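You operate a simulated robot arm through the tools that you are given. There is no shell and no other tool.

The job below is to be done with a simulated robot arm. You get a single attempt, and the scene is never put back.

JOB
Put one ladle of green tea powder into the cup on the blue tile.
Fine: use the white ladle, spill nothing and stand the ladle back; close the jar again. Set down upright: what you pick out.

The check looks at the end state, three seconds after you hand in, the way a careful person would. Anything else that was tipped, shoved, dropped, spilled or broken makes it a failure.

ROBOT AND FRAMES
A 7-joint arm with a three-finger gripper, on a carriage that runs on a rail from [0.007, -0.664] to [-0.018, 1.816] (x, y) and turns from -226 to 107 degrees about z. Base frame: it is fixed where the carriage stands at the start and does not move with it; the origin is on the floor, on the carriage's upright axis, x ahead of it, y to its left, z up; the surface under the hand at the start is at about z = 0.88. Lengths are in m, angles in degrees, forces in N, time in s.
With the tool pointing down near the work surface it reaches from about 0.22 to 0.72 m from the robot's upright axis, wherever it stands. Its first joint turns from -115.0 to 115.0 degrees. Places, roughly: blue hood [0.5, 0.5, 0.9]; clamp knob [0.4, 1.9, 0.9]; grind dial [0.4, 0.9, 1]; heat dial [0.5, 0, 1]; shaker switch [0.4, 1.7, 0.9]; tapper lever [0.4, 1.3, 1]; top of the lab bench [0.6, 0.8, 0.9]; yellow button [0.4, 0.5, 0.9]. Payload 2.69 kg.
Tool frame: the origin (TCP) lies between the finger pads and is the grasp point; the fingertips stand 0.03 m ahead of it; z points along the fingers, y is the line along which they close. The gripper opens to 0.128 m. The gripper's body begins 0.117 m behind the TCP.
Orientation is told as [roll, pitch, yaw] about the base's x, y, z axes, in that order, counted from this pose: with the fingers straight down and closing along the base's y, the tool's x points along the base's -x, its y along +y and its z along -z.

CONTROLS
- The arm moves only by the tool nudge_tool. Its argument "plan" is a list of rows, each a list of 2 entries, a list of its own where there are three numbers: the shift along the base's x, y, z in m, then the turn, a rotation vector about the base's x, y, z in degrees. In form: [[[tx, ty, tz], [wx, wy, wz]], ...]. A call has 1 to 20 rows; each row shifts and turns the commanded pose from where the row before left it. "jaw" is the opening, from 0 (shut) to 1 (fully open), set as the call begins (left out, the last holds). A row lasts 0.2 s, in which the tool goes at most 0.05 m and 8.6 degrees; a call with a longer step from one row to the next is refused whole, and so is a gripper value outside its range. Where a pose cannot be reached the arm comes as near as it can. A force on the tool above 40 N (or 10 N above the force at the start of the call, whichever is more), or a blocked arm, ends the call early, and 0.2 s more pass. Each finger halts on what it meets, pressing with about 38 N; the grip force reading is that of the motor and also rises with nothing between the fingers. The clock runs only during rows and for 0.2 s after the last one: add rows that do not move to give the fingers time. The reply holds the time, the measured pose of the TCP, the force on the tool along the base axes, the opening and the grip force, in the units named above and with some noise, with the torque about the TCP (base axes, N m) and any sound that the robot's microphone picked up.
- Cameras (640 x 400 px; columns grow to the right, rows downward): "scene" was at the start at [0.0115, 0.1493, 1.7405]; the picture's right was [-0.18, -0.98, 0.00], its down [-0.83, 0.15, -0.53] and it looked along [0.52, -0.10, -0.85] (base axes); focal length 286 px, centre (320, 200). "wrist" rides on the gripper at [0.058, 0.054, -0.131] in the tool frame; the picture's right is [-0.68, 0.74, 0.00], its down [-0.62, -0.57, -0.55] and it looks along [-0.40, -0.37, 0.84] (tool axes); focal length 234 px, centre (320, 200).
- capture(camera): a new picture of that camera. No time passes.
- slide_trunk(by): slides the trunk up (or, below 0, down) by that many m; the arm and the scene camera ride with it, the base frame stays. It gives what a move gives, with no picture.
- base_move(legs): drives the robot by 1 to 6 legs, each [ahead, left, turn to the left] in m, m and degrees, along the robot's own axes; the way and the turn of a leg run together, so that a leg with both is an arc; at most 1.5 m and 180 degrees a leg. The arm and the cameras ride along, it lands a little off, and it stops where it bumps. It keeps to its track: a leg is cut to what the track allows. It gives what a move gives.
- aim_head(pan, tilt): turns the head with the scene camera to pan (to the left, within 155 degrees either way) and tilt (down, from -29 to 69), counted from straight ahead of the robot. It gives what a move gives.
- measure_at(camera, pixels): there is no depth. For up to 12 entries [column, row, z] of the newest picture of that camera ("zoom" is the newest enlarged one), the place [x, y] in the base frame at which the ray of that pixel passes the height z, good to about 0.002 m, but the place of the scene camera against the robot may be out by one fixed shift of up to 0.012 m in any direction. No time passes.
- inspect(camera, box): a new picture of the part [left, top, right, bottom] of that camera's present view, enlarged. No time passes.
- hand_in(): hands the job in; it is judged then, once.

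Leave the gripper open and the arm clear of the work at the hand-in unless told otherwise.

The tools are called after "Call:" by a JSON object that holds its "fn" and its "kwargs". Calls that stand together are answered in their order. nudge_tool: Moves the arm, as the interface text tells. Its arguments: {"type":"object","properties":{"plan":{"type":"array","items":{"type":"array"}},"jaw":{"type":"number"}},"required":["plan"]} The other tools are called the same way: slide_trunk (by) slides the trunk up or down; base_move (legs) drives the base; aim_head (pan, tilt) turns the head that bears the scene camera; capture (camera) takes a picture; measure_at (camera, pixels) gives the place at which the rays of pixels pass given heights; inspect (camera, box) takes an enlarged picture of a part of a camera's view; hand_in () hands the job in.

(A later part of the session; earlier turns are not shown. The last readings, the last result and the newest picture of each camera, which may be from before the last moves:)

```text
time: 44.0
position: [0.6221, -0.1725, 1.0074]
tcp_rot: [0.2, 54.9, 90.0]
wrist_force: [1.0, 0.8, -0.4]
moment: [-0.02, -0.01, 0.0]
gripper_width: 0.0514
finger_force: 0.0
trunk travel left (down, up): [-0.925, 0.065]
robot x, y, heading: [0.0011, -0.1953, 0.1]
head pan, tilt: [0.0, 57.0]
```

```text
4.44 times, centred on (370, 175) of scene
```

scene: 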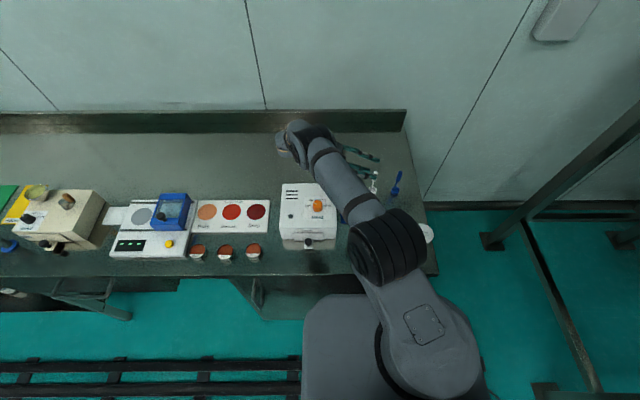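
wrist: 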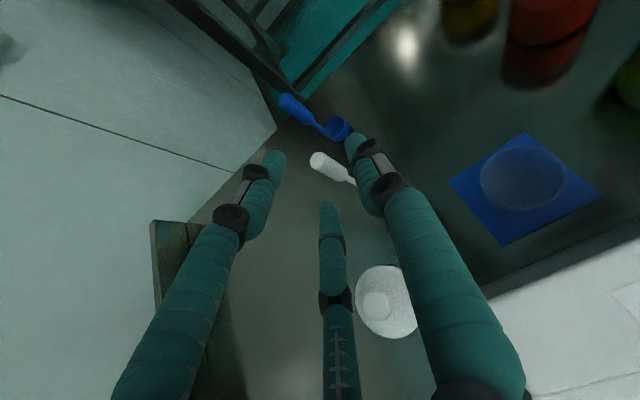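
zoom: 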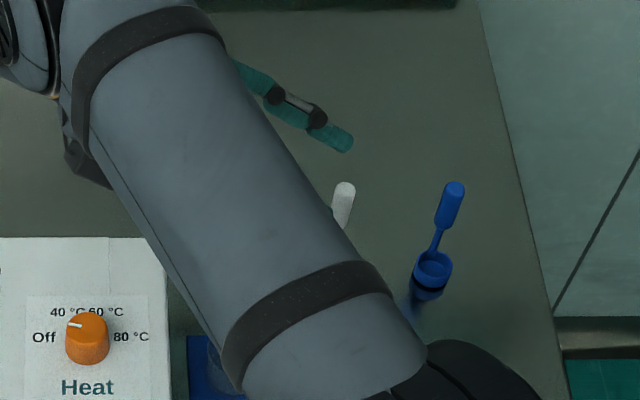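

The white tip is exactly where it was in the scene view. Measuring the handle in this wrist view for final alignment.

Call:
{"fn": "measure_at", "kwargs": {"camera": "wrist", "pixels": [[317, 160, 0.97], [317, 160, 0.975], [317, 160, 0.98], [341.7, 176.9, 0.93], [341.7, 176.9, 0.935], [329, 168, 0.955]]}}

```text
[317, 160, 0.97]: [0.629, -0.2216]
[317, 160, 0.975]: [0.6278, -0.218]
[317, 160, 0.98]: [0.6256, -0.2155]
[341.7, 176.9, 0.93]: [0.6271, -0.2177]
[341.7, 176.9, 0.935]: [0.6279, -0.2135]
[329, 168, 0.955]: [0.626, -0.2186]
```

Handle is about 3–4 mm further in +x than the hand's mid-plane. I'll shift +3 mm, lower slightly, then advance along the fingers in small steps.

Call:
{"fn": "nudge_tool", "kwargs": {"plan": [[[0.003, 0, -0.014], [0, 0, 0]], [[0, -0.01, -0.007], [0, 0, 0]], [[0, -0.01, -0.007], [0, 0, 0]], [[0, -0.008, -0.0055], [0, 0, 0]], [[0, 0, 0], [0, 0, 0]]]}}

Call:
{"fn": "capture", "kwargs": {"camera": "wrist"}}

Call:
{"fn": "inspect", "kwargs": {"camera": "wrist", "box": [240, 110, 400, 260]}}

Call:
{"fn": "inspect", "kwargs": {"camera": "scene", "box": [320, 130, 420, 220]}}

```text
time: 45.2
position: [0.6261, -0.2004, 0.9739]
tcp_rot: [0.2, 55.0, 90.1]
wrist_force: [-0.6, -0.4, 0.6]
moment: [0.0, 0.0, -0.01]
gripper_width: 0.0514
finger_force: 0.1
trunk travel left (down, up): [-0.925, 0.065]
robot x, y, heading: [0.0043, -0.1971, 0.3]
head pan, tilt: [0.0, 57.0]
```

```text
taken
```

wrist: 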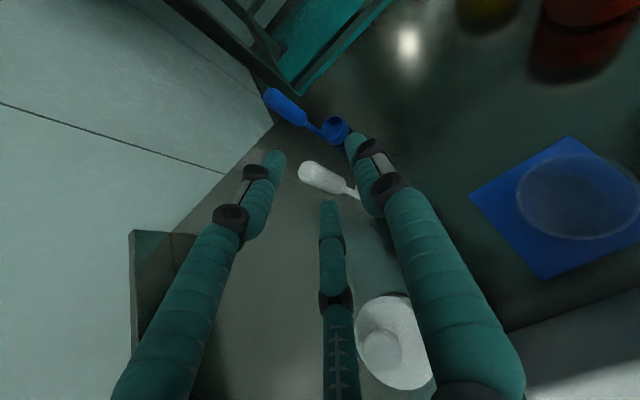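

```text
2.67 times, centred on (320, 185) of wrist
```

zoom: 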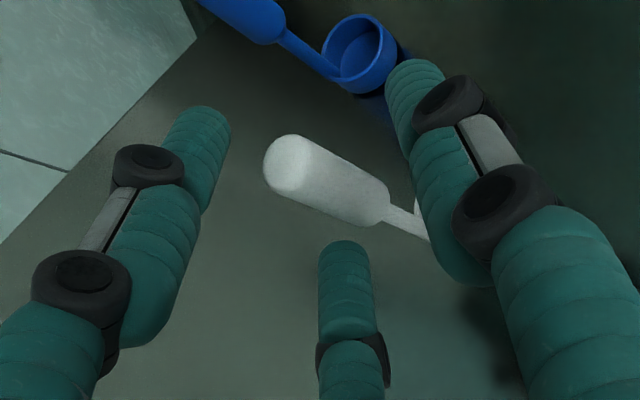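

```text
4.44 times, centred on (370, 175) of scene
```

zoom: 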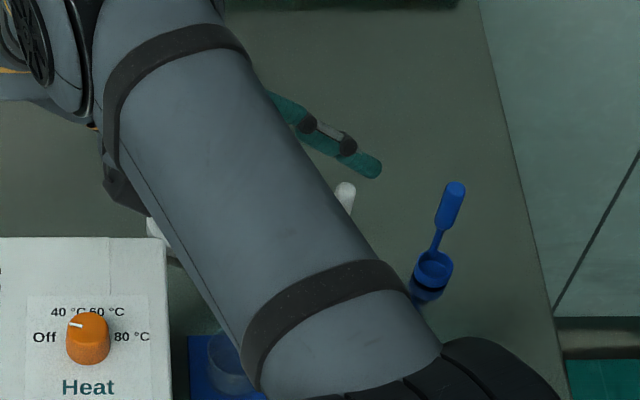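

No contact, ladle undisturbed. Measuring once more for the cross alignment, then the last 1.5 cm.

Call:
{"fn": "measure_at", "kwargs": {"camera": "wrist", "pixels": [[309, 172.5, 0.975], [309, 172.5, 0.98], [341, 186.5, 0.932], [341, 186.5, 0.936], [325, 179.5, 0.955], [319, 192, 0.9739]]}}

Call:
{"fn": "nudge_tool", "kwargs": {"plan": [[[0, -0.0075, -0.0053], [0, 0, 0]], [[0, -0.0075, -0.0053], [0, 0, 0]], [[0, 0, 0], [0, 0, 0]]]}}

Call:
{"fn": "inspect", "kwargs": {"camera": "wrist", "box": [240, 110, 400, 260]}}

Call:
{"fn": "inspect", "kwargs": {"camera": "scene", "box": [320, 130, 420, 220]}}

```text
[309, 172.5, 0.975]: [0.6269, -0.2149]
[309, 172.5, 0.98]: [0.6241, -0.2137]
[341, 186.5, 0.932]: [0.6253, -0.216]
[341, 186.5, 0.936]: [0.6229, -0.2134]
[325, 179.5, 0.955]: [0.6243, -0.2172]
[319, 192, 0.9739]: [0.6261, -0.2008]
```

```text
time: 46.0
position: [0.6254, -0.2162, 0.9634]
tcp_rot: [0.2, 55.1, 90.0]
wrist_force: [0.7, -0.5, -0.1]
moment: [-0.05, 0.03, 0.0]
gripper_width: 0.0513
finger_force: 0.1
trunk travel left (down, up): [-0.925, 0.065]
robot x, y, heading: [0.0003, -0.1969, 0.1]
head pan, tilt: [0.0, 57.0]
```

```text
2.67 times, centred on (320, 185) of wrist
```

zoom: 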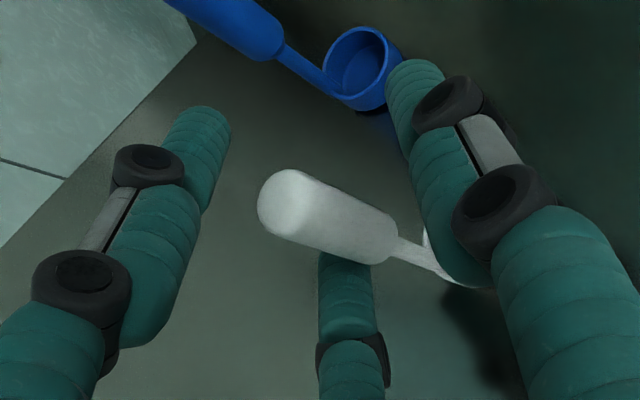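

```text
4.44 times, centred on (370, 175) of scene
```

zoom: 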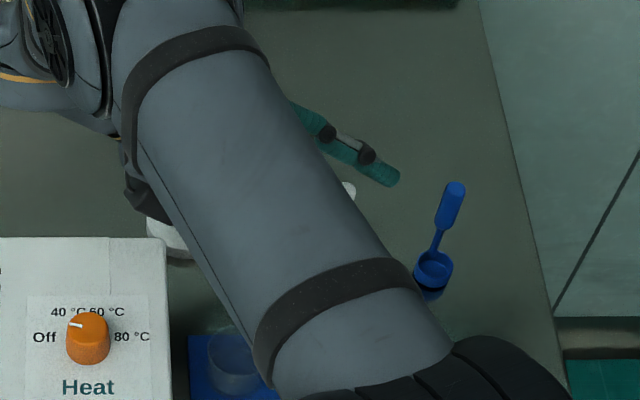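

The handle sits between the fingers at the TCP. Closing the jaw on it.

Call:
{"fn": "nudge_tool", "kwargs": {"plan": [[[0, 0, 0], [0, 0, 0]], [[0, 0, 0], [0, 0, 0]], [[0, 0, 0], [0, 0, 0]], [[0, 0, 0], [0, 0, 0]], [[0, 0, 0], [0, 0, 0]]], "jaw": 0.0}}

Call:
{"fn": "capture", "kwargs": {"camera": "wrist"}}

Call:
{"fn": "inspect", "kwargs": {"camera": "wrist", "box": [240, 110, 400, 260]}}

Call:
{"fn": "inspect", "kwargs": {"camera": "scene", "box": [320, 130, 420, 220]}}

```text
time: 47.2
position: [0.6263, -0.2177, 0.9631]
tcp_rot: [0.1, 55.0, 90.1]
wrist_force: [0.1, 0.0, 1.5]
moment: [-0.03, 0.01, 0.01]
gripper_width: 0.0219
finger_force: 38.2
trunk travel left (down, up): [-0.925, 0.065]
robot x, y, heading: [-0.0001, -0.1962, 0.2]
head pan, tilt: [0.0, 57.0]
```

```text
taken
```

wrist: 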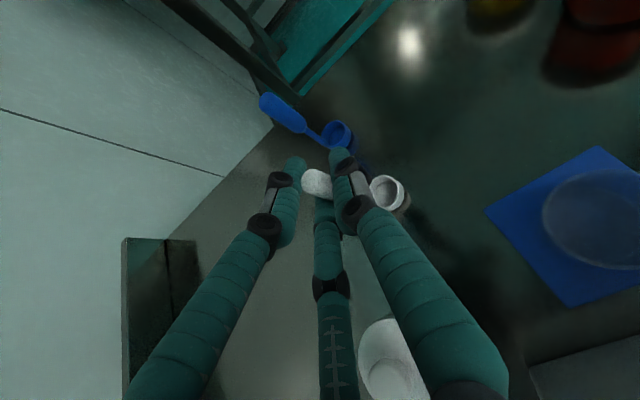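

```text
2.67 times, centred on (320, 185) of wrist
```

zoom: 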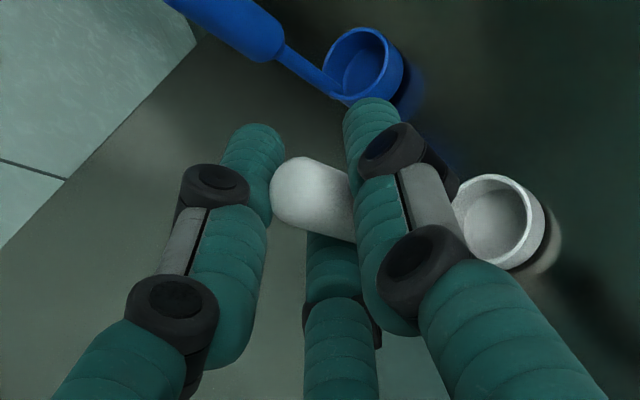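

```text
4.44 times, centred on (370, 175) of scene
```

zoom: 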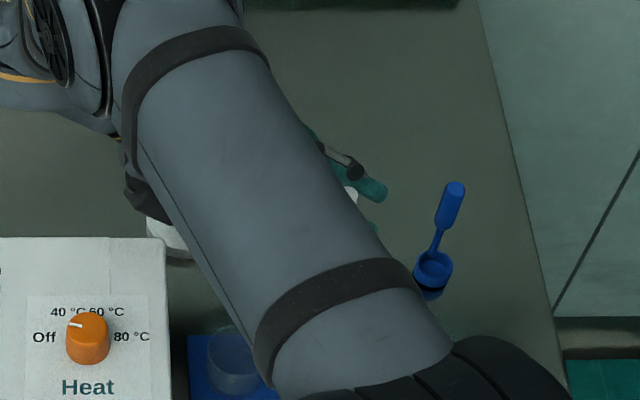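

The grip closed at 21.9 mm with 38 N. I'll measure where the bowl is now (rim at about (386,193)) to see whether the ladle twisted.

Call:
{"fn": "measure_at", "kwargs": {"camera": "wrist", "pixels": [[386.3, 193.2, 0.897], [386.3, 193.2, 0.9], [391, 198, 0.88], [315, 183, 0.98], [312, 182, 0.98]]}}

Call:
{"fn": "inspect", "kwargs": {"camera": "wrist", "box": [290, 150, 420, 250]}}

```text
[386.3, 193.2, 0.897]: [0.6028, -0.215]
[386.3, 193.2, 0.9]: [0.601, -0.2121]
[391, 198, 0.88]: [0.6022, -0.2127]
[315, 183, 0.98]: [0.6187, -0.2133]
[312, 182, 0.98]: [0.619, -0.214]
```

```text
4.00 times, centred on (355, 200) of wrist
```

zoom: 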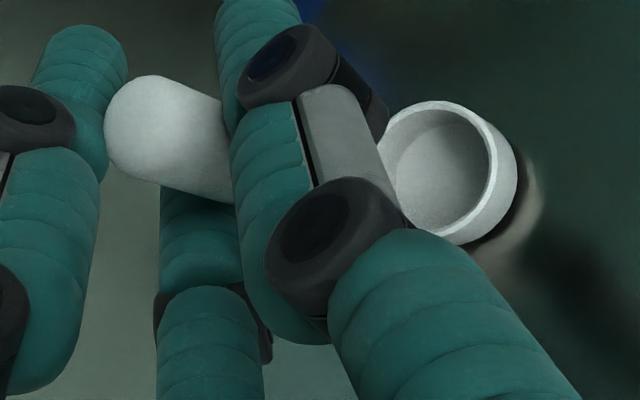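

The ladle slid about 6 mm toward the robot as the fingers centred it, but it's upright and firmly held. I'll lift it gently and check.

Call:
{"fn": "nudge_tool", "kwargs": {"plan": [[[0, 0, 0.004], [0, 0, 0]], [[0, 0, 0.008], [0, 0, 0]], [[0, 0, 0.012], [0, 0, 0]], [[0, 0, 0.016], [0, 0, 0]], [[0, 0, 0.02], [0, 0, 0]], [[0, 0, 0.02], [0, 0, 0]], [[0, 0, 0], [0, 0, 0]]]}}

Call:
{"fn": "capture", "kwargs": {"camera": "wrist"}}

Call:
{"fn": "inspect", "kwargs": {"camera": "wrist", "box": [280, 140, 430, 250]}}

Call:
{"fn": "capture", "kwargs": {"camera": "scene"}}

```text
time: 48.8
position: [0.6229, -0.2164, 1.045]
tcp_rot: [0.2, 54.9, 90.1]
wrist_force: [0.1, -0.1, -0.5]
moment: [0.01, -0.01, -0.03]
gripper_width: 0.0219
finger_force: 38.1
trunk travel left (down, up): [-0.925, 0.065]
robot x, y, heading: [-0.0008, -0.1947, -0.1]
head pan, tilt: [0.0, 57.0]
```

```text
taken
```

wrist: 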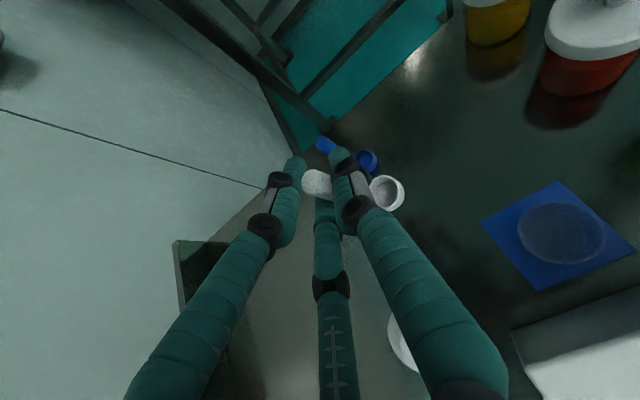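

```text
3.64 times, centred on (355, 195) of wrist
```

zoom: 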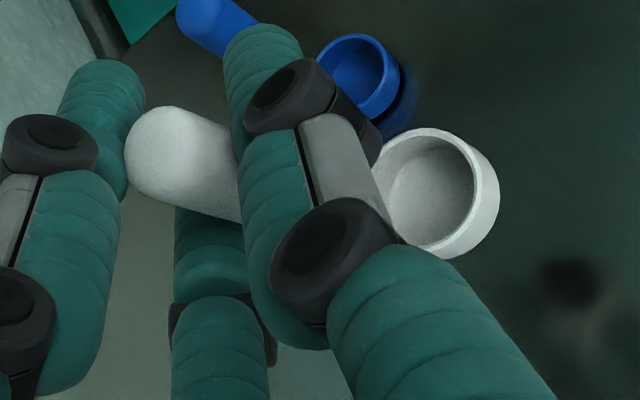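

```text
taken
```

scene: 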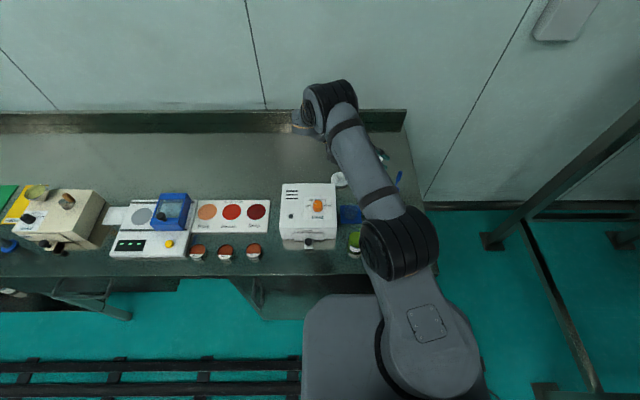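

The ladle came up level with no slip. Measuring the bowl's place relative to the hand now.

Call:
{"fn": "measure_at", "kwargs": {"camera": "wrist", "pixels": [[385.2, 193.1, 0.979], [385.2, 193.1, 0.975], [385.2, 193.1, 0.983], [316, 184, 1.06]]}}

Call:
{"fn": "inspect", "kwargs": {"camera": "scene", "box": [340, 140, 410, 200]}}

```text
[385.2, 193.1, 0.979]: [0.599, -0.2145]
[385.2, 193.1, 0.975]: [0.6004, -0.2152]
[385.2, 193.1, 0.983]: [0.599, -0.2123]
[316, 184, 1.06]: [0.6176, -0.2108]
```

```text
6.67 times, centred on (375, 170) of scene
```

zoom: 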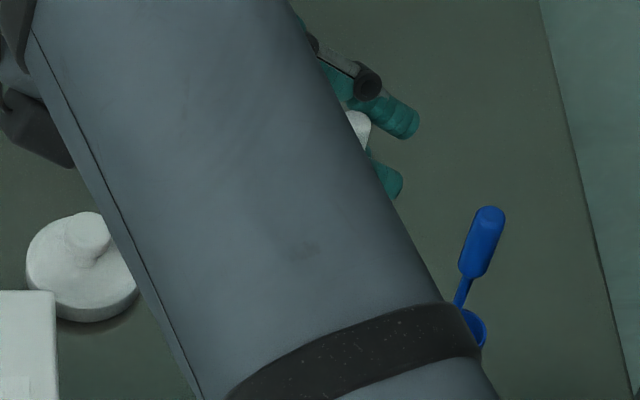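

Bowl rim centre is about [-0.023, +0.002, -0.066] from the TCP. Now carry the empty ladle over to hover above the open jar: TCP ≈ [0.423, -0.145, 1.085].

Call:
{"fn": "nudge_tool", "kwargs": {"plan": [[[0, 0, 0.02], [0, 0, 0]], [[-0.0335, 0.0119, 0.004], [0, 0, 0]], [[-0.0335, 0.0119, 0.004], [0, 0, 0]], [[-0.0335, 0.0119, 0.004], [0, 0, 0]], [[-0.0335, 0.0119, 0.004], [0, 0, 0]], [[-0.0335, 0.0119, 0.004], [0, 0, 0]], [[-0.0335, 0.0119, 0.004], [0, 0, 0]], [[0, 0, 0], [0, 0, 0]]]}}

Call:
{"fn": "capture", "kwargs": {"camera": "wrist"}}

Call:
{"fn": "inspect", "kwargs": {"camera": "wrist", "box": [280, 120, 460, 260]}}

Call:
{"fn": "capture", "kwargs": {"camera": "scene"}}

Call:
{"fn": "inspect", "kwargs": {"camera": "scene", "box": [310, 150, 420, 270]}}

```text
time: 50.6
position: [0.4242, -0.1462, 1.0892]
tcp_rot: [0.2, 55.0, 90.1]
wrist_force: [0.1, 0.1, -1.1]
moment: [0.0, 0.01, -0.02]
gripper_width: 0.0215
finger_force: 38.2
trunk travel left (down, up): [-0.925, 0.065]
robot x, y, heading: [0.0045, -0.1934, 0.4]
head pan, tilt: [0.0, 57.0]
```

```text
taken
```

wrist: 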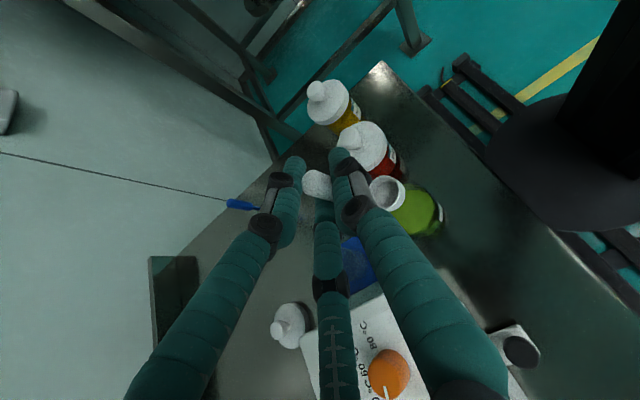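

```text
2.86 times, centred on (370, 190) of wrist
```

zoom: 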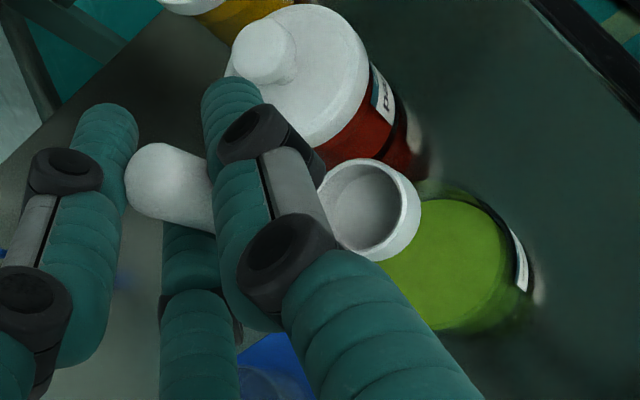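

```text
taken
```

scene: 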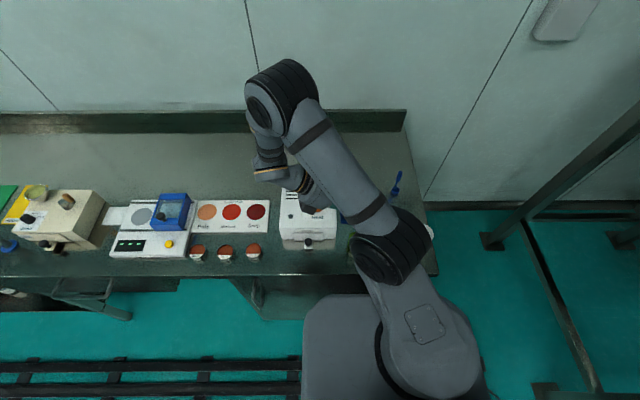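

```text
3.33 times, centred on (365, 210) of scene
```

zoom: 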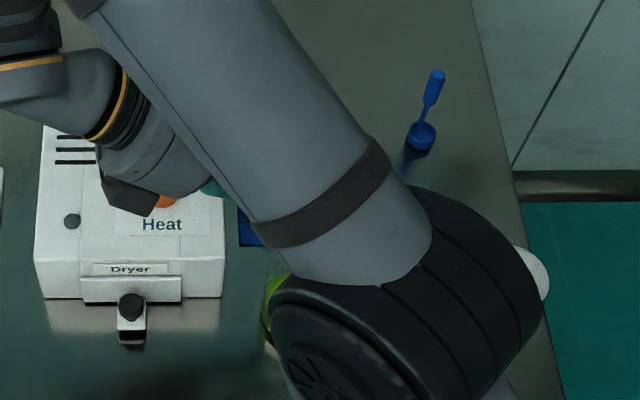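

I'll enlarge the jar mouth with the bowl beside it to align precisely.

Call:
{"fn": "inspect", "kwargs": {"camera": "wrist", "box": [360, 160, 460, 250]}}

Call:
{"fn": "measure_at", "kwargs": {"camera": "wrist", "pixels": [[385, 193.5, 1.023], [408, 210, 0.935], [440, 213, 0.945]]}}

```text
4.44 times, centred on (410, 205) of wrist
```

zoom: 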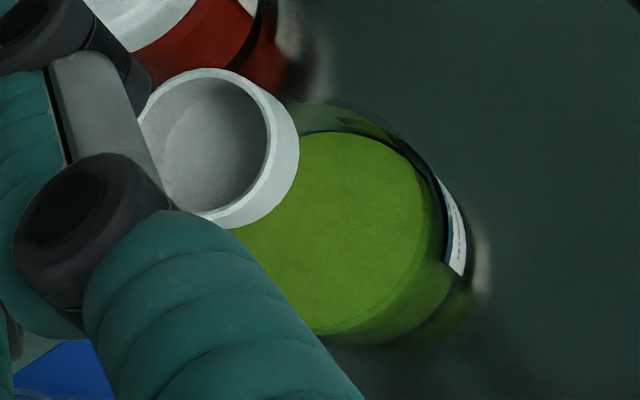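

```text
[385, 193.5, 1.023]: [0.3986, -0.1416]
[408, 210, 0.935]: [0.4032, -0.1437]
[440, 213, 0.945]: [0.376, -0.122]
```

Bowl centre is within 2 mm of the jar axis. I'll lower until the bowl is just above the powder and look.

Call:
{"fn": "nudge_tool", "kwargs": {"plan": [[[0.001, -0.001, -0.02], [0, 0, 0]], [[0, 0, -0.02], [0, 0, 0]], [[0, 0, -0.015], [0, 0, 0]], [[0, 0, -0.01], [0, 0, 0]], [[0, 0, 0], [0, 0, 0]]]}}

Call:
{"fn": "capture", "kwargs": {"camera": "wrist"}}

Call:
{"fn": "inspect", "kwargs": {"camera": "wrist", "box": [350, 150, 450, 240]}}

Call:
{"fn": "inspect", "kwargs": {"camera": "scene", "box": [290, 160, 400, 270]}}

```text
time: 51.8
position: [0.4247, -0.1464, 1.0239]
tcp_rot: [0.1, 54.9, 90.1]
wrist_force: [-0.3, -0.6, 0.1]
moment: [0.02, 0.0, -0.02]
gripper_width: 0.0217
finger_force: 37.9
trunk travel left (down, up): [-0.925, 0.065]
robot x, y, heading: [0.0013, -0.1955, 0.1]
head pan, tilt: [0.0, 57.0]
```

```text
taken
```

wrist: 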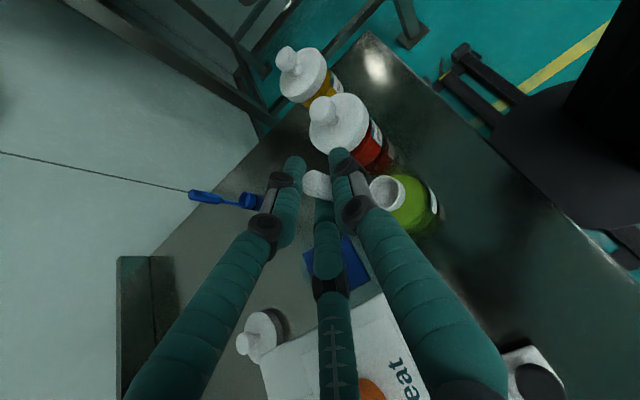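

```text
4.44 times, centred on (400, 195) of wrist
```

zoom: 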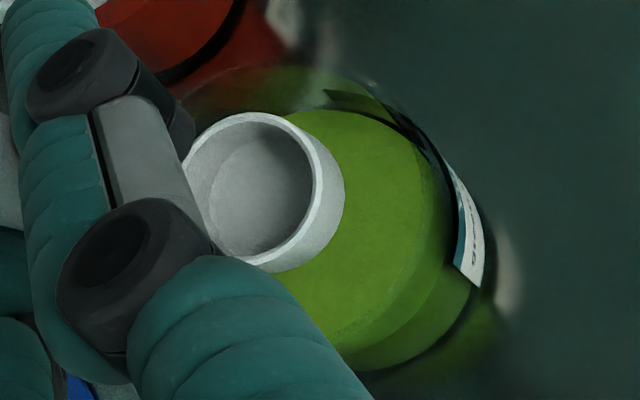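

```text
3.64 times, centred on (345, 215) of scene
```

zoom: 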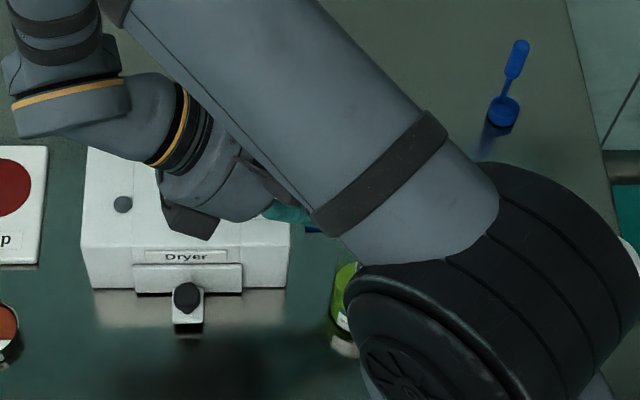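

Bowl is inside the mouth, just over the powder. Continue down by 12 mm and check.

Call:
{"fn": "nudge_tool", "kwargs": {"plan": [[[0, 0, -0.004], [0, 0, 0]], [[0, 0, -0.004], [0, 0, 0]], [[0, 0, -0.004], [0, 0, 0]], [[0, 0, 0], [0, 0, 0]]]}}

Call:
{"fn": "inspect", "kwargs": {"camera": "wrist", "box": [350, 150, 450, 240]}}

```text
time: 52.8
position: [0.4272, -0.1465, 1.0107]
tcp_rot: [0.1, 55.1, 90.0]
wrist_force: [0.9, -0.2, -0.8]
moment: [0.01, -0.01, 0.0]
gripper_width: 0.0212
finger_force: 38.0
trunk travel left (down, up): [-0.925, 0.065]
robot x, y, heading: [0.001, -0.1967, 0.1]
head pan, tilt: [0.0, 57.0]
```

```text
4.44 times, centred on (400, 195) of wrist
```

zoom: 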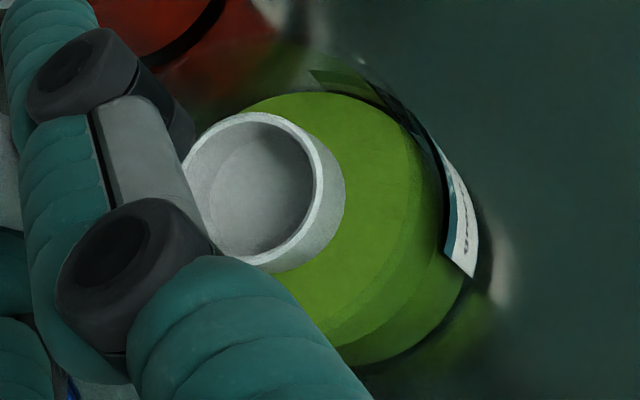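

I'll capture and measure the powder boundary to estimate how deep the surface is.

Call:
{"fn": "capture", "kwargs": {"camera": "wrist"}}

Call:
{"fn": "measure_at", "kwargs": {"camera": "wrist", "pixels": [[424.3, 193.9, 0.92], [424.3, 193.9, 0.93], [400, 171.4, 0.92], [400, 171.4, 0.93], [404, 228, 0.92], [404, 228, 0.93], [387, 193.9, 0.945]]}}

Call:
{"fn": "inspect", "kwargs": {"camera": "wrist", "box": [375, 160, 435, 220]}}

```text
taken
```

wrist: 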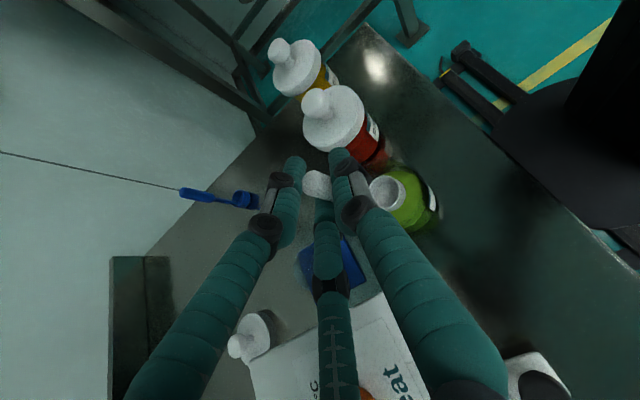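

```text
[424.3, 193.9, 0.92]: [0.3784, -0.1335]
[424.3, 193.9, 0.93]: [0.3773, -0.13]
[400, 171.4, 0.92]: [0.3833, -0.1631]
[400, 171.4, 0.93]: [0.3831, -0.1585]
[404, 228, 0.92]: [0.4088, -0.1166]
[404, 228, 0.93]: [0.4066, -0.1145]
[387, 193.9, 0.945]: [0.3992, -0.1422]
```

```text
6.67 times, centred on (405, 190) of wrist
```

zoom: 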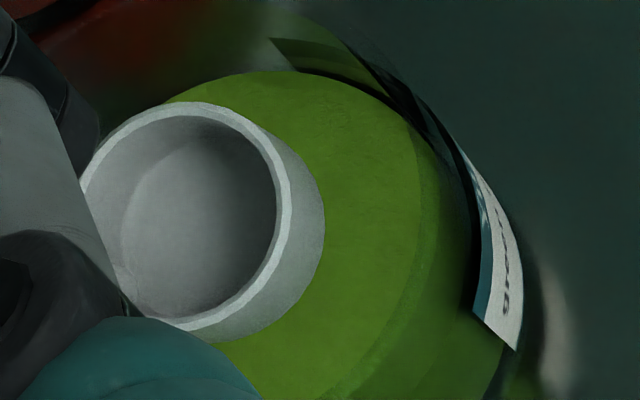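

Bowl is centred in the mouth, powder circle matches a 25 mm radius. Going down another 10 mm.

Call:
{"fn": "nudge_tool", "kwargs": {"plan": [[[0, 0, -0.003], [0, 0, 0]], [[0, 0, -0.004], [0, 0, 0]], [[0, 0, -0.003], [0, 0, 0]], [[0, 0, 0], [0, 0, 0]]]}}

Call:
{"fn": "inspect", "kwargs": {"camera": "wrist", "box": [375, 160, 435, 220]}}

```text
time: 53.6
position: [0.4254, -0.1445, 1.0049]
tcp_rot: [-0.6, 55.6, 89.4]
wrist_force: [1.7, 2.9, 21.0]
moment: [0.23, 0.19, -0.03]
gripper_width: 0.0211
finger_force: 37.9
trunk travel left (down, up): [-0.925, 0.065]
robot x, y, heading: [0.0016, -0.1946, 0.7]
head pan, tilt: [0.0, 57.0]
stopped in row 3: the force on the tool passed its limit at 46 N (the readings are from after the stop); the commanded pose is now the measured one
```

```text
6.67 times, centred on (405, 190) of wrist
```

zoom: 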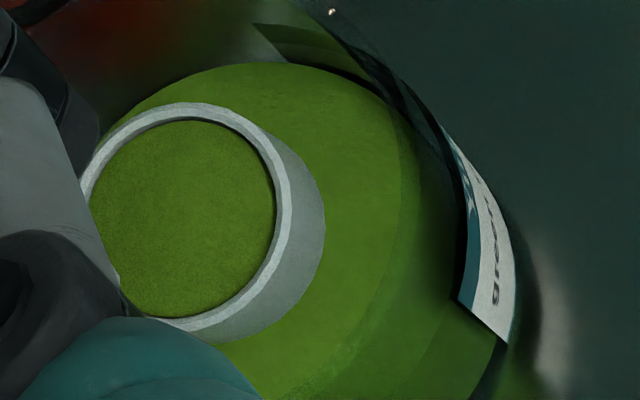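

The bowl filled with green powder when it touched the surface (the powder bed acts firm; 46 N stop). I'll lift straight up slowly now.

Call:
{"fn": "nudge_tool", "kwargs": {"plan": [[[0, 0, 0.002], [0, 0, 0]], [[0, 0, 0.003], [0, 0, 0]], [[0, 0, 0.004], [0, 0, 0]], [[0, 0, 0.005], [0, 0, 0]], [[0, 0, 0], [0, 0, 0]]]}}

Call:
{"fn": "capture", "kwargs": {"camera": "wrist"}}

Call:
{"fn": "inspect", "kwargs": {"camera": "wrist", "box": [350, 150, 450, 240]}}

```text
time: 54.8
position: [0.4254, -0.1468, 1.018]
tcp_rot: [-0.3, 55.4, 89.8]
wrist_force: [-0.3, 0.8, -0.5]
moment: [0.01, 0.01, 0.02]
gripper_width: 0.0213
finger_force: 38.2
trunk travel left (down, up): [-0.925, 0.065]
robot x, y, heading: [-0.0018, -0.1964, 0.1]
head pan, tilt: [0.0, 57.0]
```

```text
taken
```

wrist: 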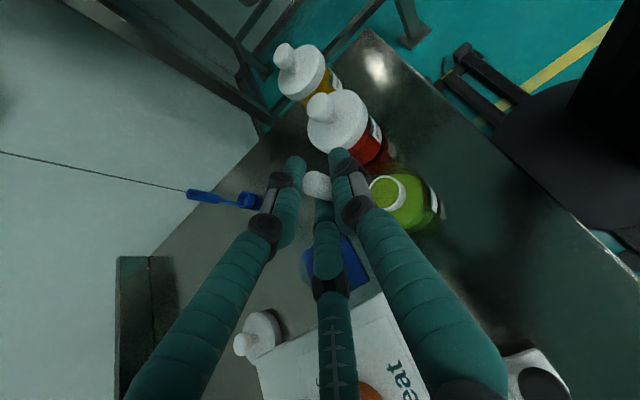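

```text
4.44 times, centred on (400, 195) of wrist
```

zoom: 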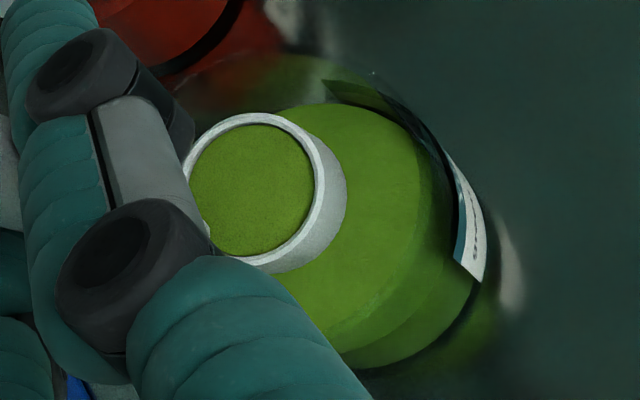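

The ladle holds a level fill of powder. I'll raise it slowly out of the jar, staying level.

Call:
{"fn": "nudge_tool", "kwargs": {"plan": [[[0, 0, 0.006], [0.1, 0, 0.05]], [[0, 0, 0.008], [0.1, 0, 0.05]], [[0, 0, 0.01], [0.1, 0, 0.05]], [[0, 0, 0.012], [0.1, 0, 0.05]], [[0, 0, 0.012], [0, 0, 0]], [[0, 0, 0.006], [0, 0, 0]], [[0, 0, 0], [0, 0, 0]]]}}

Call:
{"fn": "capture", "kwargs": {"camera": "wrist"}}

Call:
{"fn": "inspect", "kwargs": {"camera": "wrist", "box": [350, 150, 450, 240]}}

```text
time: 56.4
position: [0.4254, -0.1459, 1.0713]
tcp_rot: [-0.3, 55.0, 89.9]
wrist_force: [-0.6, 0.2, -0.9]
moment: [0.02, -0.02, -0.04]
gripper_width: 0.0213
finger_force: 38.2
trunk travel left (down, up): [-0.925, 0.065]
robot x, y, heading: [0.0003, -0.1934, 0.5]
head pan, tilt: [0.0, 57.0]
```

```text
taken
```

wrist: 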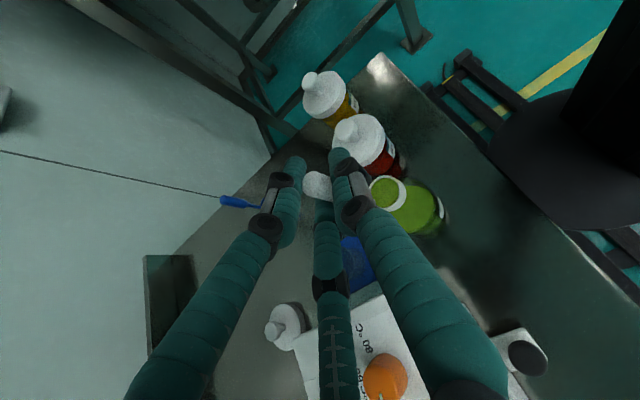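

```text
4.44 times, centred on (400, 195) of wrist
```

zoom: 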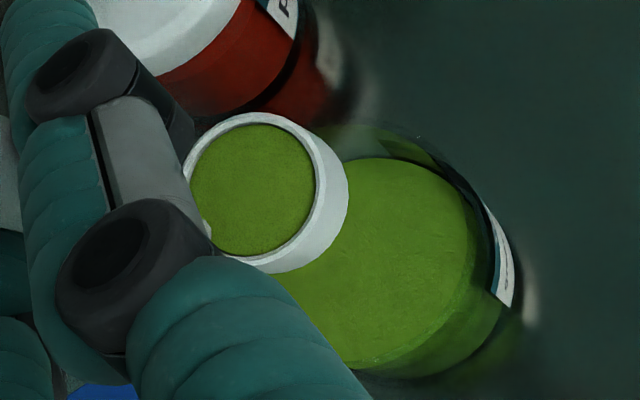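

Full, level ladle above the jar. I'll translate slowly toward the cup at constant height: target TCP ≈ [0.537, -0.121].

Call:
{"fn": "measure_at", "kwargs": {"camera": "wrist", "pixels": [[386.9, 192.7, 1.005], [386.9, 192.7, 1.0]]}}

Call:
{"fn": "nudge_tool", "kwargs": {"plan": [[[0.006, 0.0015, 0], [0, 0, 0]], [[0.011, 0.0025, 0], [0, 0, 0]], [[0.013, 0.003, 0], [0, 0, 0]], [[0.013, 0.003, 0], [0, 0, 0]], [[0.013, 0.003, 0], [0, 0, 0]], [[0.013, 0.003, 0], [0, 0, 0]], [[0.013, 0.003, 0], [0, 0, 0]], [[0.013, 0.003, 0], [0, 0, 0]], [[0.011, 0.0025, 0], [0, 0, 0]], [[0.0055, 0.0005, 0], [0, 0, 0]], [[0, 0, 0], [0, 0, 0]]]}}

Call:
{"fn": "capture", "kwargs": {"camera": "wrist"}}

Call:
{"fn": "inspect", "kwargs": {"camera": "wrist", "box": [340, 150, 460, 260]}}

Call:
{"fn": "capture", "kwargs": {"camera": "scene"}}

```text
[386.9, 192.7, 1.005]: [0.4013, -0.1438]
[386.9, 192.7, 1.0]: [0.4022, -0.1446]
```

```text
time: 58.8
position: [0.5383, -0.1201, 1.0714]
tcp_rot: [-0.3, 55.0, 89.9]
wrist_force: [-0.2, -0.1, -0.8]
moment: [-0.03, -0.04, -0.02]
gripper_width: 0.0211
finger_force: 38.6
trunk travel left (down, up): [-0.925, 0.065]
robot x, y, heading: [0.0028, -0.1966, 0.2]
head pan, tilt: [0.0, 57.0]
```

```text
taken
```

wrist: 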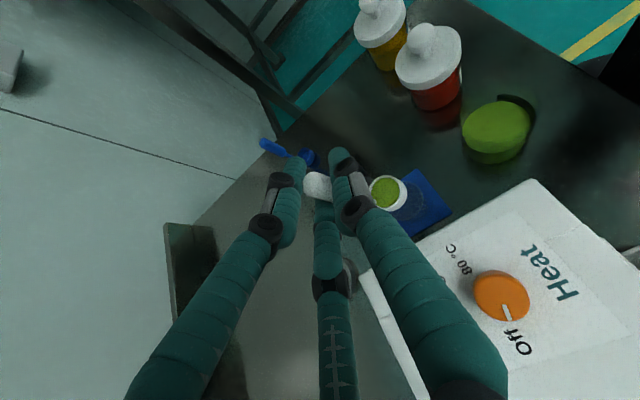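

```text
3.64 times, centred on (400, 205) of wrist
```

zoom: 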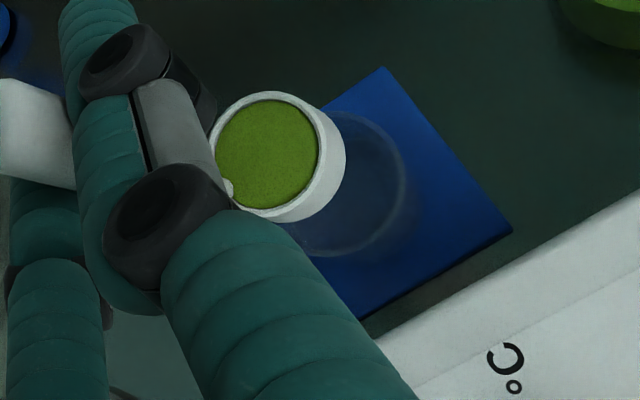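

```text
taken
```

scene: 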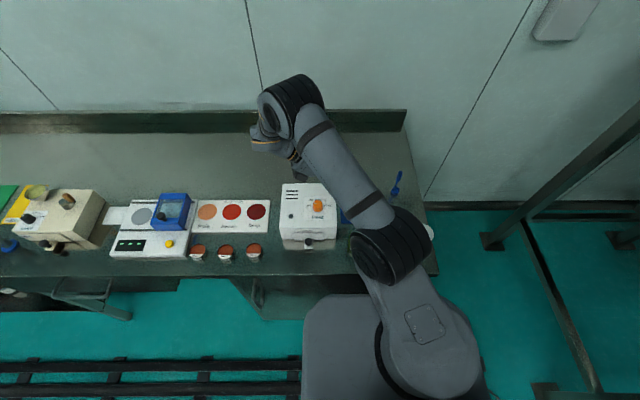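

I'll check the cup rim location in this view against my estimate.

Call:
{"fn": "measure_at", "kwargs": {"camera": "wrist", "pixels": [[423.4, 202.3, 0.92], [408, 220, 0.92], [403, 180.8, 0.92], [404, 200.6, 0.92], [453, 213, 0.883], [417.5, 169, 0.883]]}}

```text
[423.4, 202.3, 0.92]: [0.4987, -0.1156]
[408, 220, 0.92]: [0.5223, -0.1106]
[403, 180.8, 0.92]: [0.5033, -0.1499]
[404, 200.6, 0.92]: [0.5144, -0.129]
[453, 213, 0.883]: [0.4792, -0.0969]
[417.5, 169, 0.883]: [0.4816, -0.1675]
```

Cup centre ≈ [0.5145, -0.132]; the bowl is over it. I'll lower gently by 4 cm so the bowl's lip will be about 4 cm above the cup rim.

Call:
{"fn": "nudge_tool", "kwargs": {"plan": [[[0, 0, -0.006], [0, 0, 0]], [[0, 0.001, -0.01], [0, 0, 0]], [[0, 0, -0.01], [0, 0, 0]], [[0, 0, -0.009], [0, 0, 0]], [[0, 0, -0.005], [0, 0, 0]], [[0, 0, 0], [0, 0, 0]]]}}

Call:
{"fn": "capture", "kwargs": {"camera": "wrist"}}

Call:
{"fn": "inspect", "kwargs": {"camera": "wrist", "box": [340, 150, 460, 260]}}

```text
time: 60.2
position: [0.538, -0.1203, 1.0305]
tcp_rot: [-0.4, 54.9, 89.8]
wrist_force: [-0.1, 0.9, -0.7]
moment: [-0.02, -0.01, -0.02]
gripper_width: 0.0208
finger_force: 37.9
trunk travel left (down, up): [-0.925, 0.065]
robot x, y, heading: [0.0032, -0.1929, 0.2]
head pan, tilt: [0.0, 57.0]
```

```text
taken
```

wrist: 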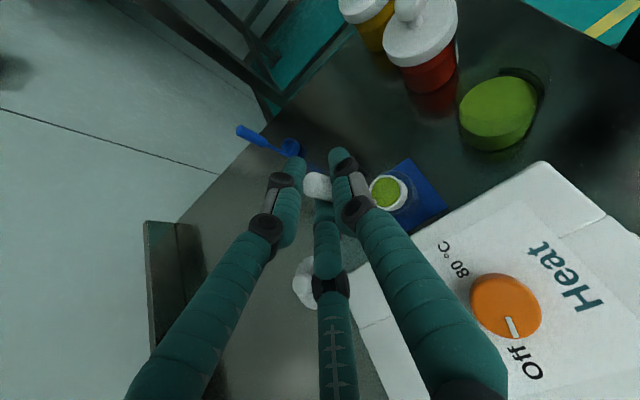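

```text
3.64 times, centred on (400, 205) of wrist
```

zoom: 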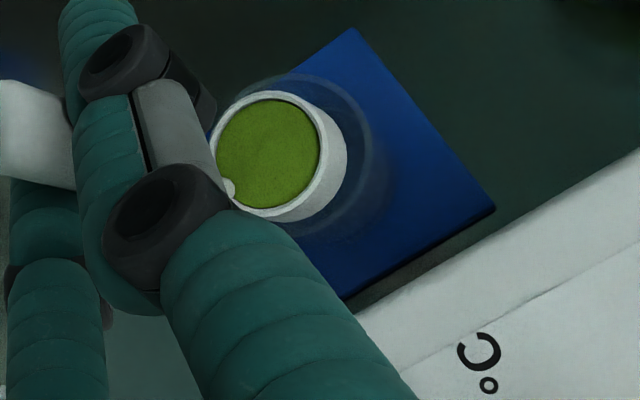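

The bowl is right over the cup. Starting the pour: tilt 32° in 4° steps, moving the hand so the lip stays over the cup centre.

Call:
{"fn": "nudge_tool", "kwargs": {"plan": [[[0, -0.0046, 0.0008], [4, 0, 0]], [[0, -0.0047, 0.0004], [4, 0, 0]], [[0, -0.0047, 0.0001], [4, 0, 0]], [[0, -0.0047, -0.0002], [4, 0, 0]], [[0, -0.0047, -0.0006], [4, 0, 0]], [[0, -0.0046, -0.0009], [4, 0, 0]], [[0, -0.0045, -0.0012], [4, 0, 0]], [[0, -0.0044, -0.0015], [4, 0, 0]]]}}

Call:
{"fn": "capture", "kwargs": {"camera": "wrist"}}

Call:
{"fn": "inspect", "kwargs": {"camera": "wrist", "box": [340, 150, 460, 260]}}

Call:
{"fn": "inspect", "kwargs": {"camera": "scene", "box": [310, 150, 420, 260]}}

```text
time: 62.0
position: [0.538, -0.1572, 1.0273]
tcp_rot: [-0.2, 22.8, 89.9]
wrist_force: [-0.1, -0.4, -1.0]
moment: [0.0, -0.01, -0.01]
gripper_width: 0.0209
finger_force: 38.0
trunk travel left (down, up): [-0.925, 0.065]
robot x, y, heading: [0.0007, -0.1968, 0.4]
head pan, tilt: [0.0, 57.0]
```

```text
taken
```

wrist: 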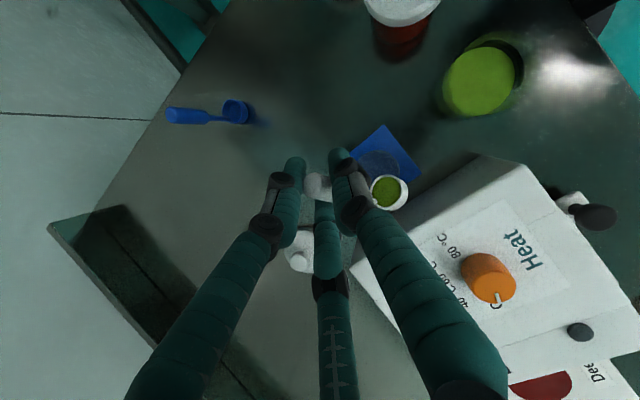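

```text
3.64 times, centred on (400, 205) of wrist
```

zoom: 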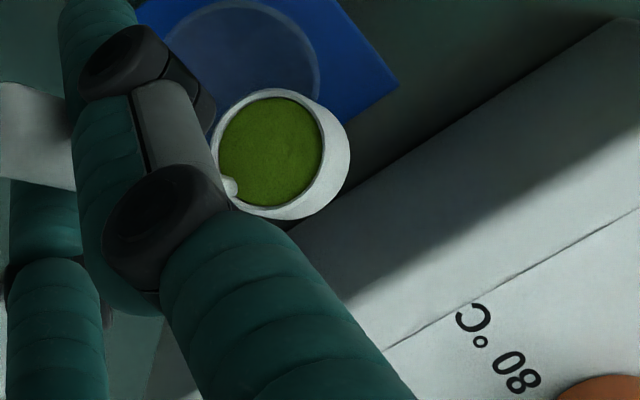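

```text
3.64 times, centred on (365, 205) of scene
```

zoom: 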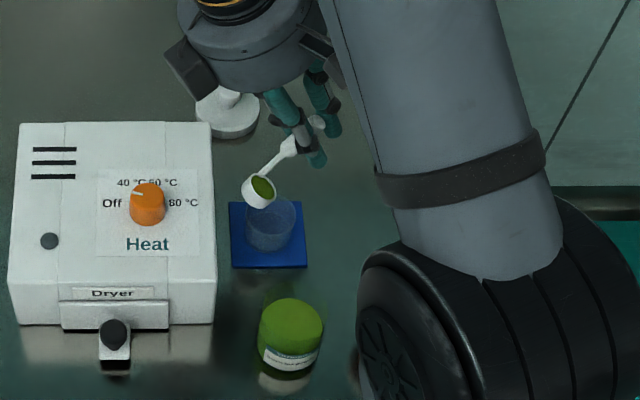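

At 32° tilt the powder still sits in the bowl; the lip is over the cup. Continue to 64°.

Call:
{"fn": "nudge_tool", "kwargs": {"plan": [[[0, -0.0043, -0.0018], [4, 0, 0]], [[0, -0.0042, -0.0021], [4, 0, 0]], [[0, -0.004, -0.0024], [4, 0, 0]], [[0, -0.0039, -0.0027], [4, 0, 0]]]}}

Call:
{"fn": "inspect", "kwargs": {"camera": "scene", "box": [330, 170, 400, 240]}}

Call:
{"fn": "inspect", "kwargs": {"camera": "wrist", "box": [340, 150, 460, 260]}}

```text
time: 63.0
position: [0.5378, -0.1743, 1.0197]
tcp_rot: [-0.2, 6.7, 89.9]
wrist_force: [0.0, -1.0, 0.3]
moment: [0.0, -0.03, 0.01]
gripper_width: 0.02
finger_force: 37.7
trunk travel left (down, up): [-0.925, 0.065]
robot x, y, heading: [0.0025, -0.1955, 0.1]
head pan, tilt: [0.0, 57.0]
```

```text
5.71 times, centred on (365, 205) of scene
```

zoom: 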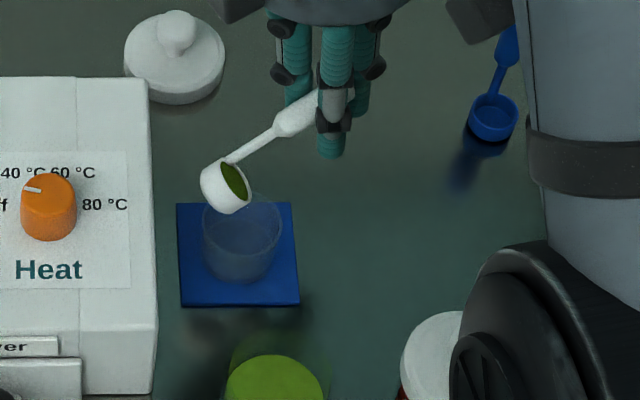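

```text
3.64 times, centred on (400, 205) of wrist
```

zoom: 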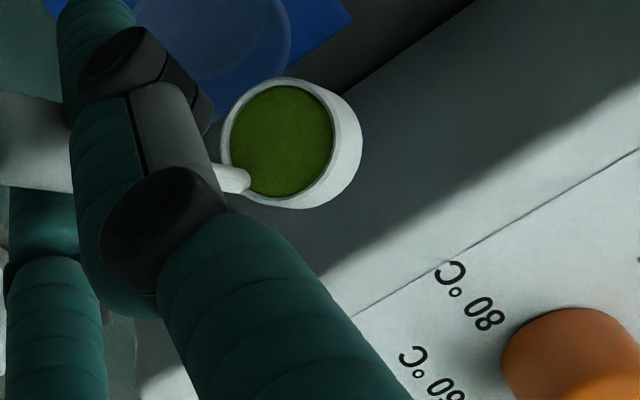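

The bowl shifted a few millimetres within the grip (width 0.020 now). I'll measure the bowl's current spot before going on.

Call:
{"fn": "capture", "kwargs": {"camera": "wrist"}}

Call:
{"fn": "measure_at", "kwargs": {"camera": "wrist", "pixels": [[388.5, 188.5, 0.97], [388.5, 188.5, 0.977], [388.5, 188.5, 0.985], [399, 190, 0.965]]}}

Call:
{"fn": "inspect", "kwargs": {"camera": "wrist", "box": [290, 150, 410, 230]}}

```text
taken
```

wrist: 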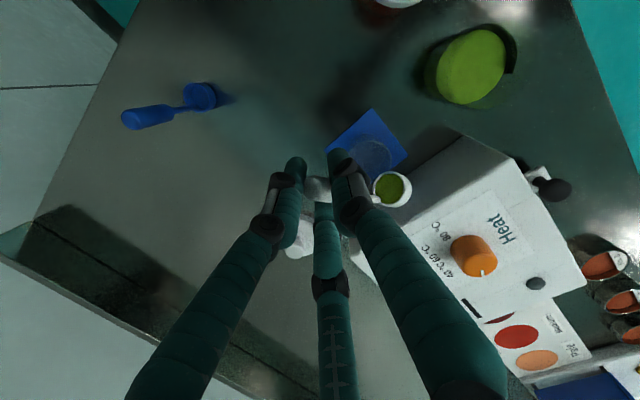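

```text
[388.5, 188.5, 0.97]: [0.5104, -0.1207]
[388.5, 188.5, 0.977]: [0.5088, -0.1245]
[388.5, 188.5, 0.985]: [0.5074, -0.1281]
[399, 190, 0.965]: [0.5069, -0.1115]
```

```text
5.00 times, centred on (350, 190) of wrist
```

zoom: 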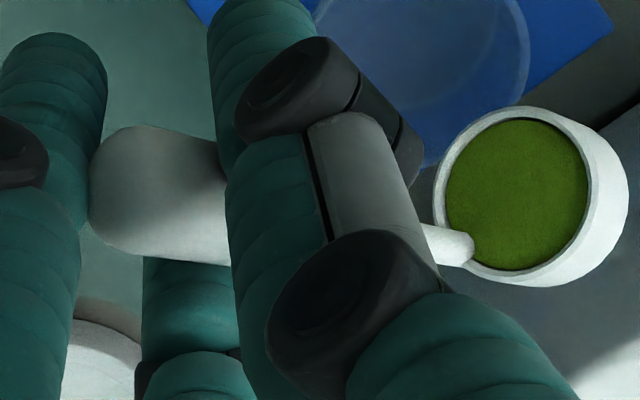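

The rim centre is now at about [0.509, -0.1245], so I'll shift +5 mm in x while tilting on to 64°.

Call:
{"fn": "nudge_tool", "kwargs": {"plan": [[[0.0015, -0.0037, -0.0029], [4, 0, 0]], [[0.0015, -0.0034, -0.0032], [4, 0, 0]], [[0.0015, -0.0032, -0.0034], [4, 0, 0]], [[0.001, -0.003, -0.0036], [4, 0, 0]]]}}

Call:
{"fn": "capture", "kwargs": {"camera": "wrist"}}

Call:
{"fn": "inspect", "kwargs": {"camera": "wrist", "box": [290, 150, 410, 230]}}

Call:
{"fn": "inspect", "kwargs": {"camera": "scene", "box": [330, 170, 400, 240]}}

```text
time: 64.0
position: [0.5436, -0.1868, 1.007]
tcp_rot: [-0.1, -9.1, 89.9]
wrist_force: [0.2, 0.3, -0.9]
moment: [0.01, -0.04, 0.02]
gripper_width: 0.0177
finger_force: 37.9
trunk travel left (down, up): [-0.925, 0.065]
robot x, y, heading: [0.0011, -0.1948, 0.2]
head pan, tilt: [0.0, 57.0]
```

```text
taken
```

wrist: 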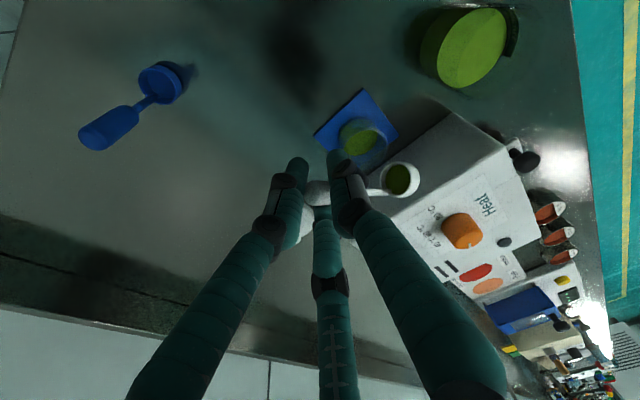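

```text
5.00 times, centred on (350, 190) of wrist
```

zoom: 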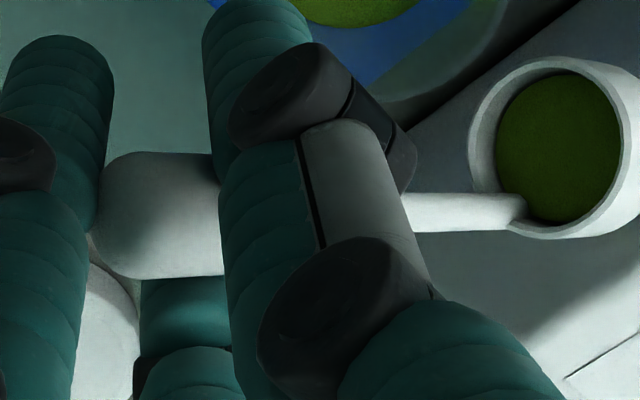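

```text
5.71 times, centred on (365, 205) of scene
```

zoom: 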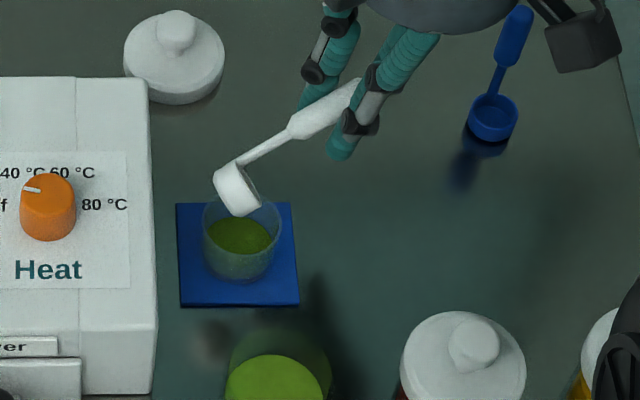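

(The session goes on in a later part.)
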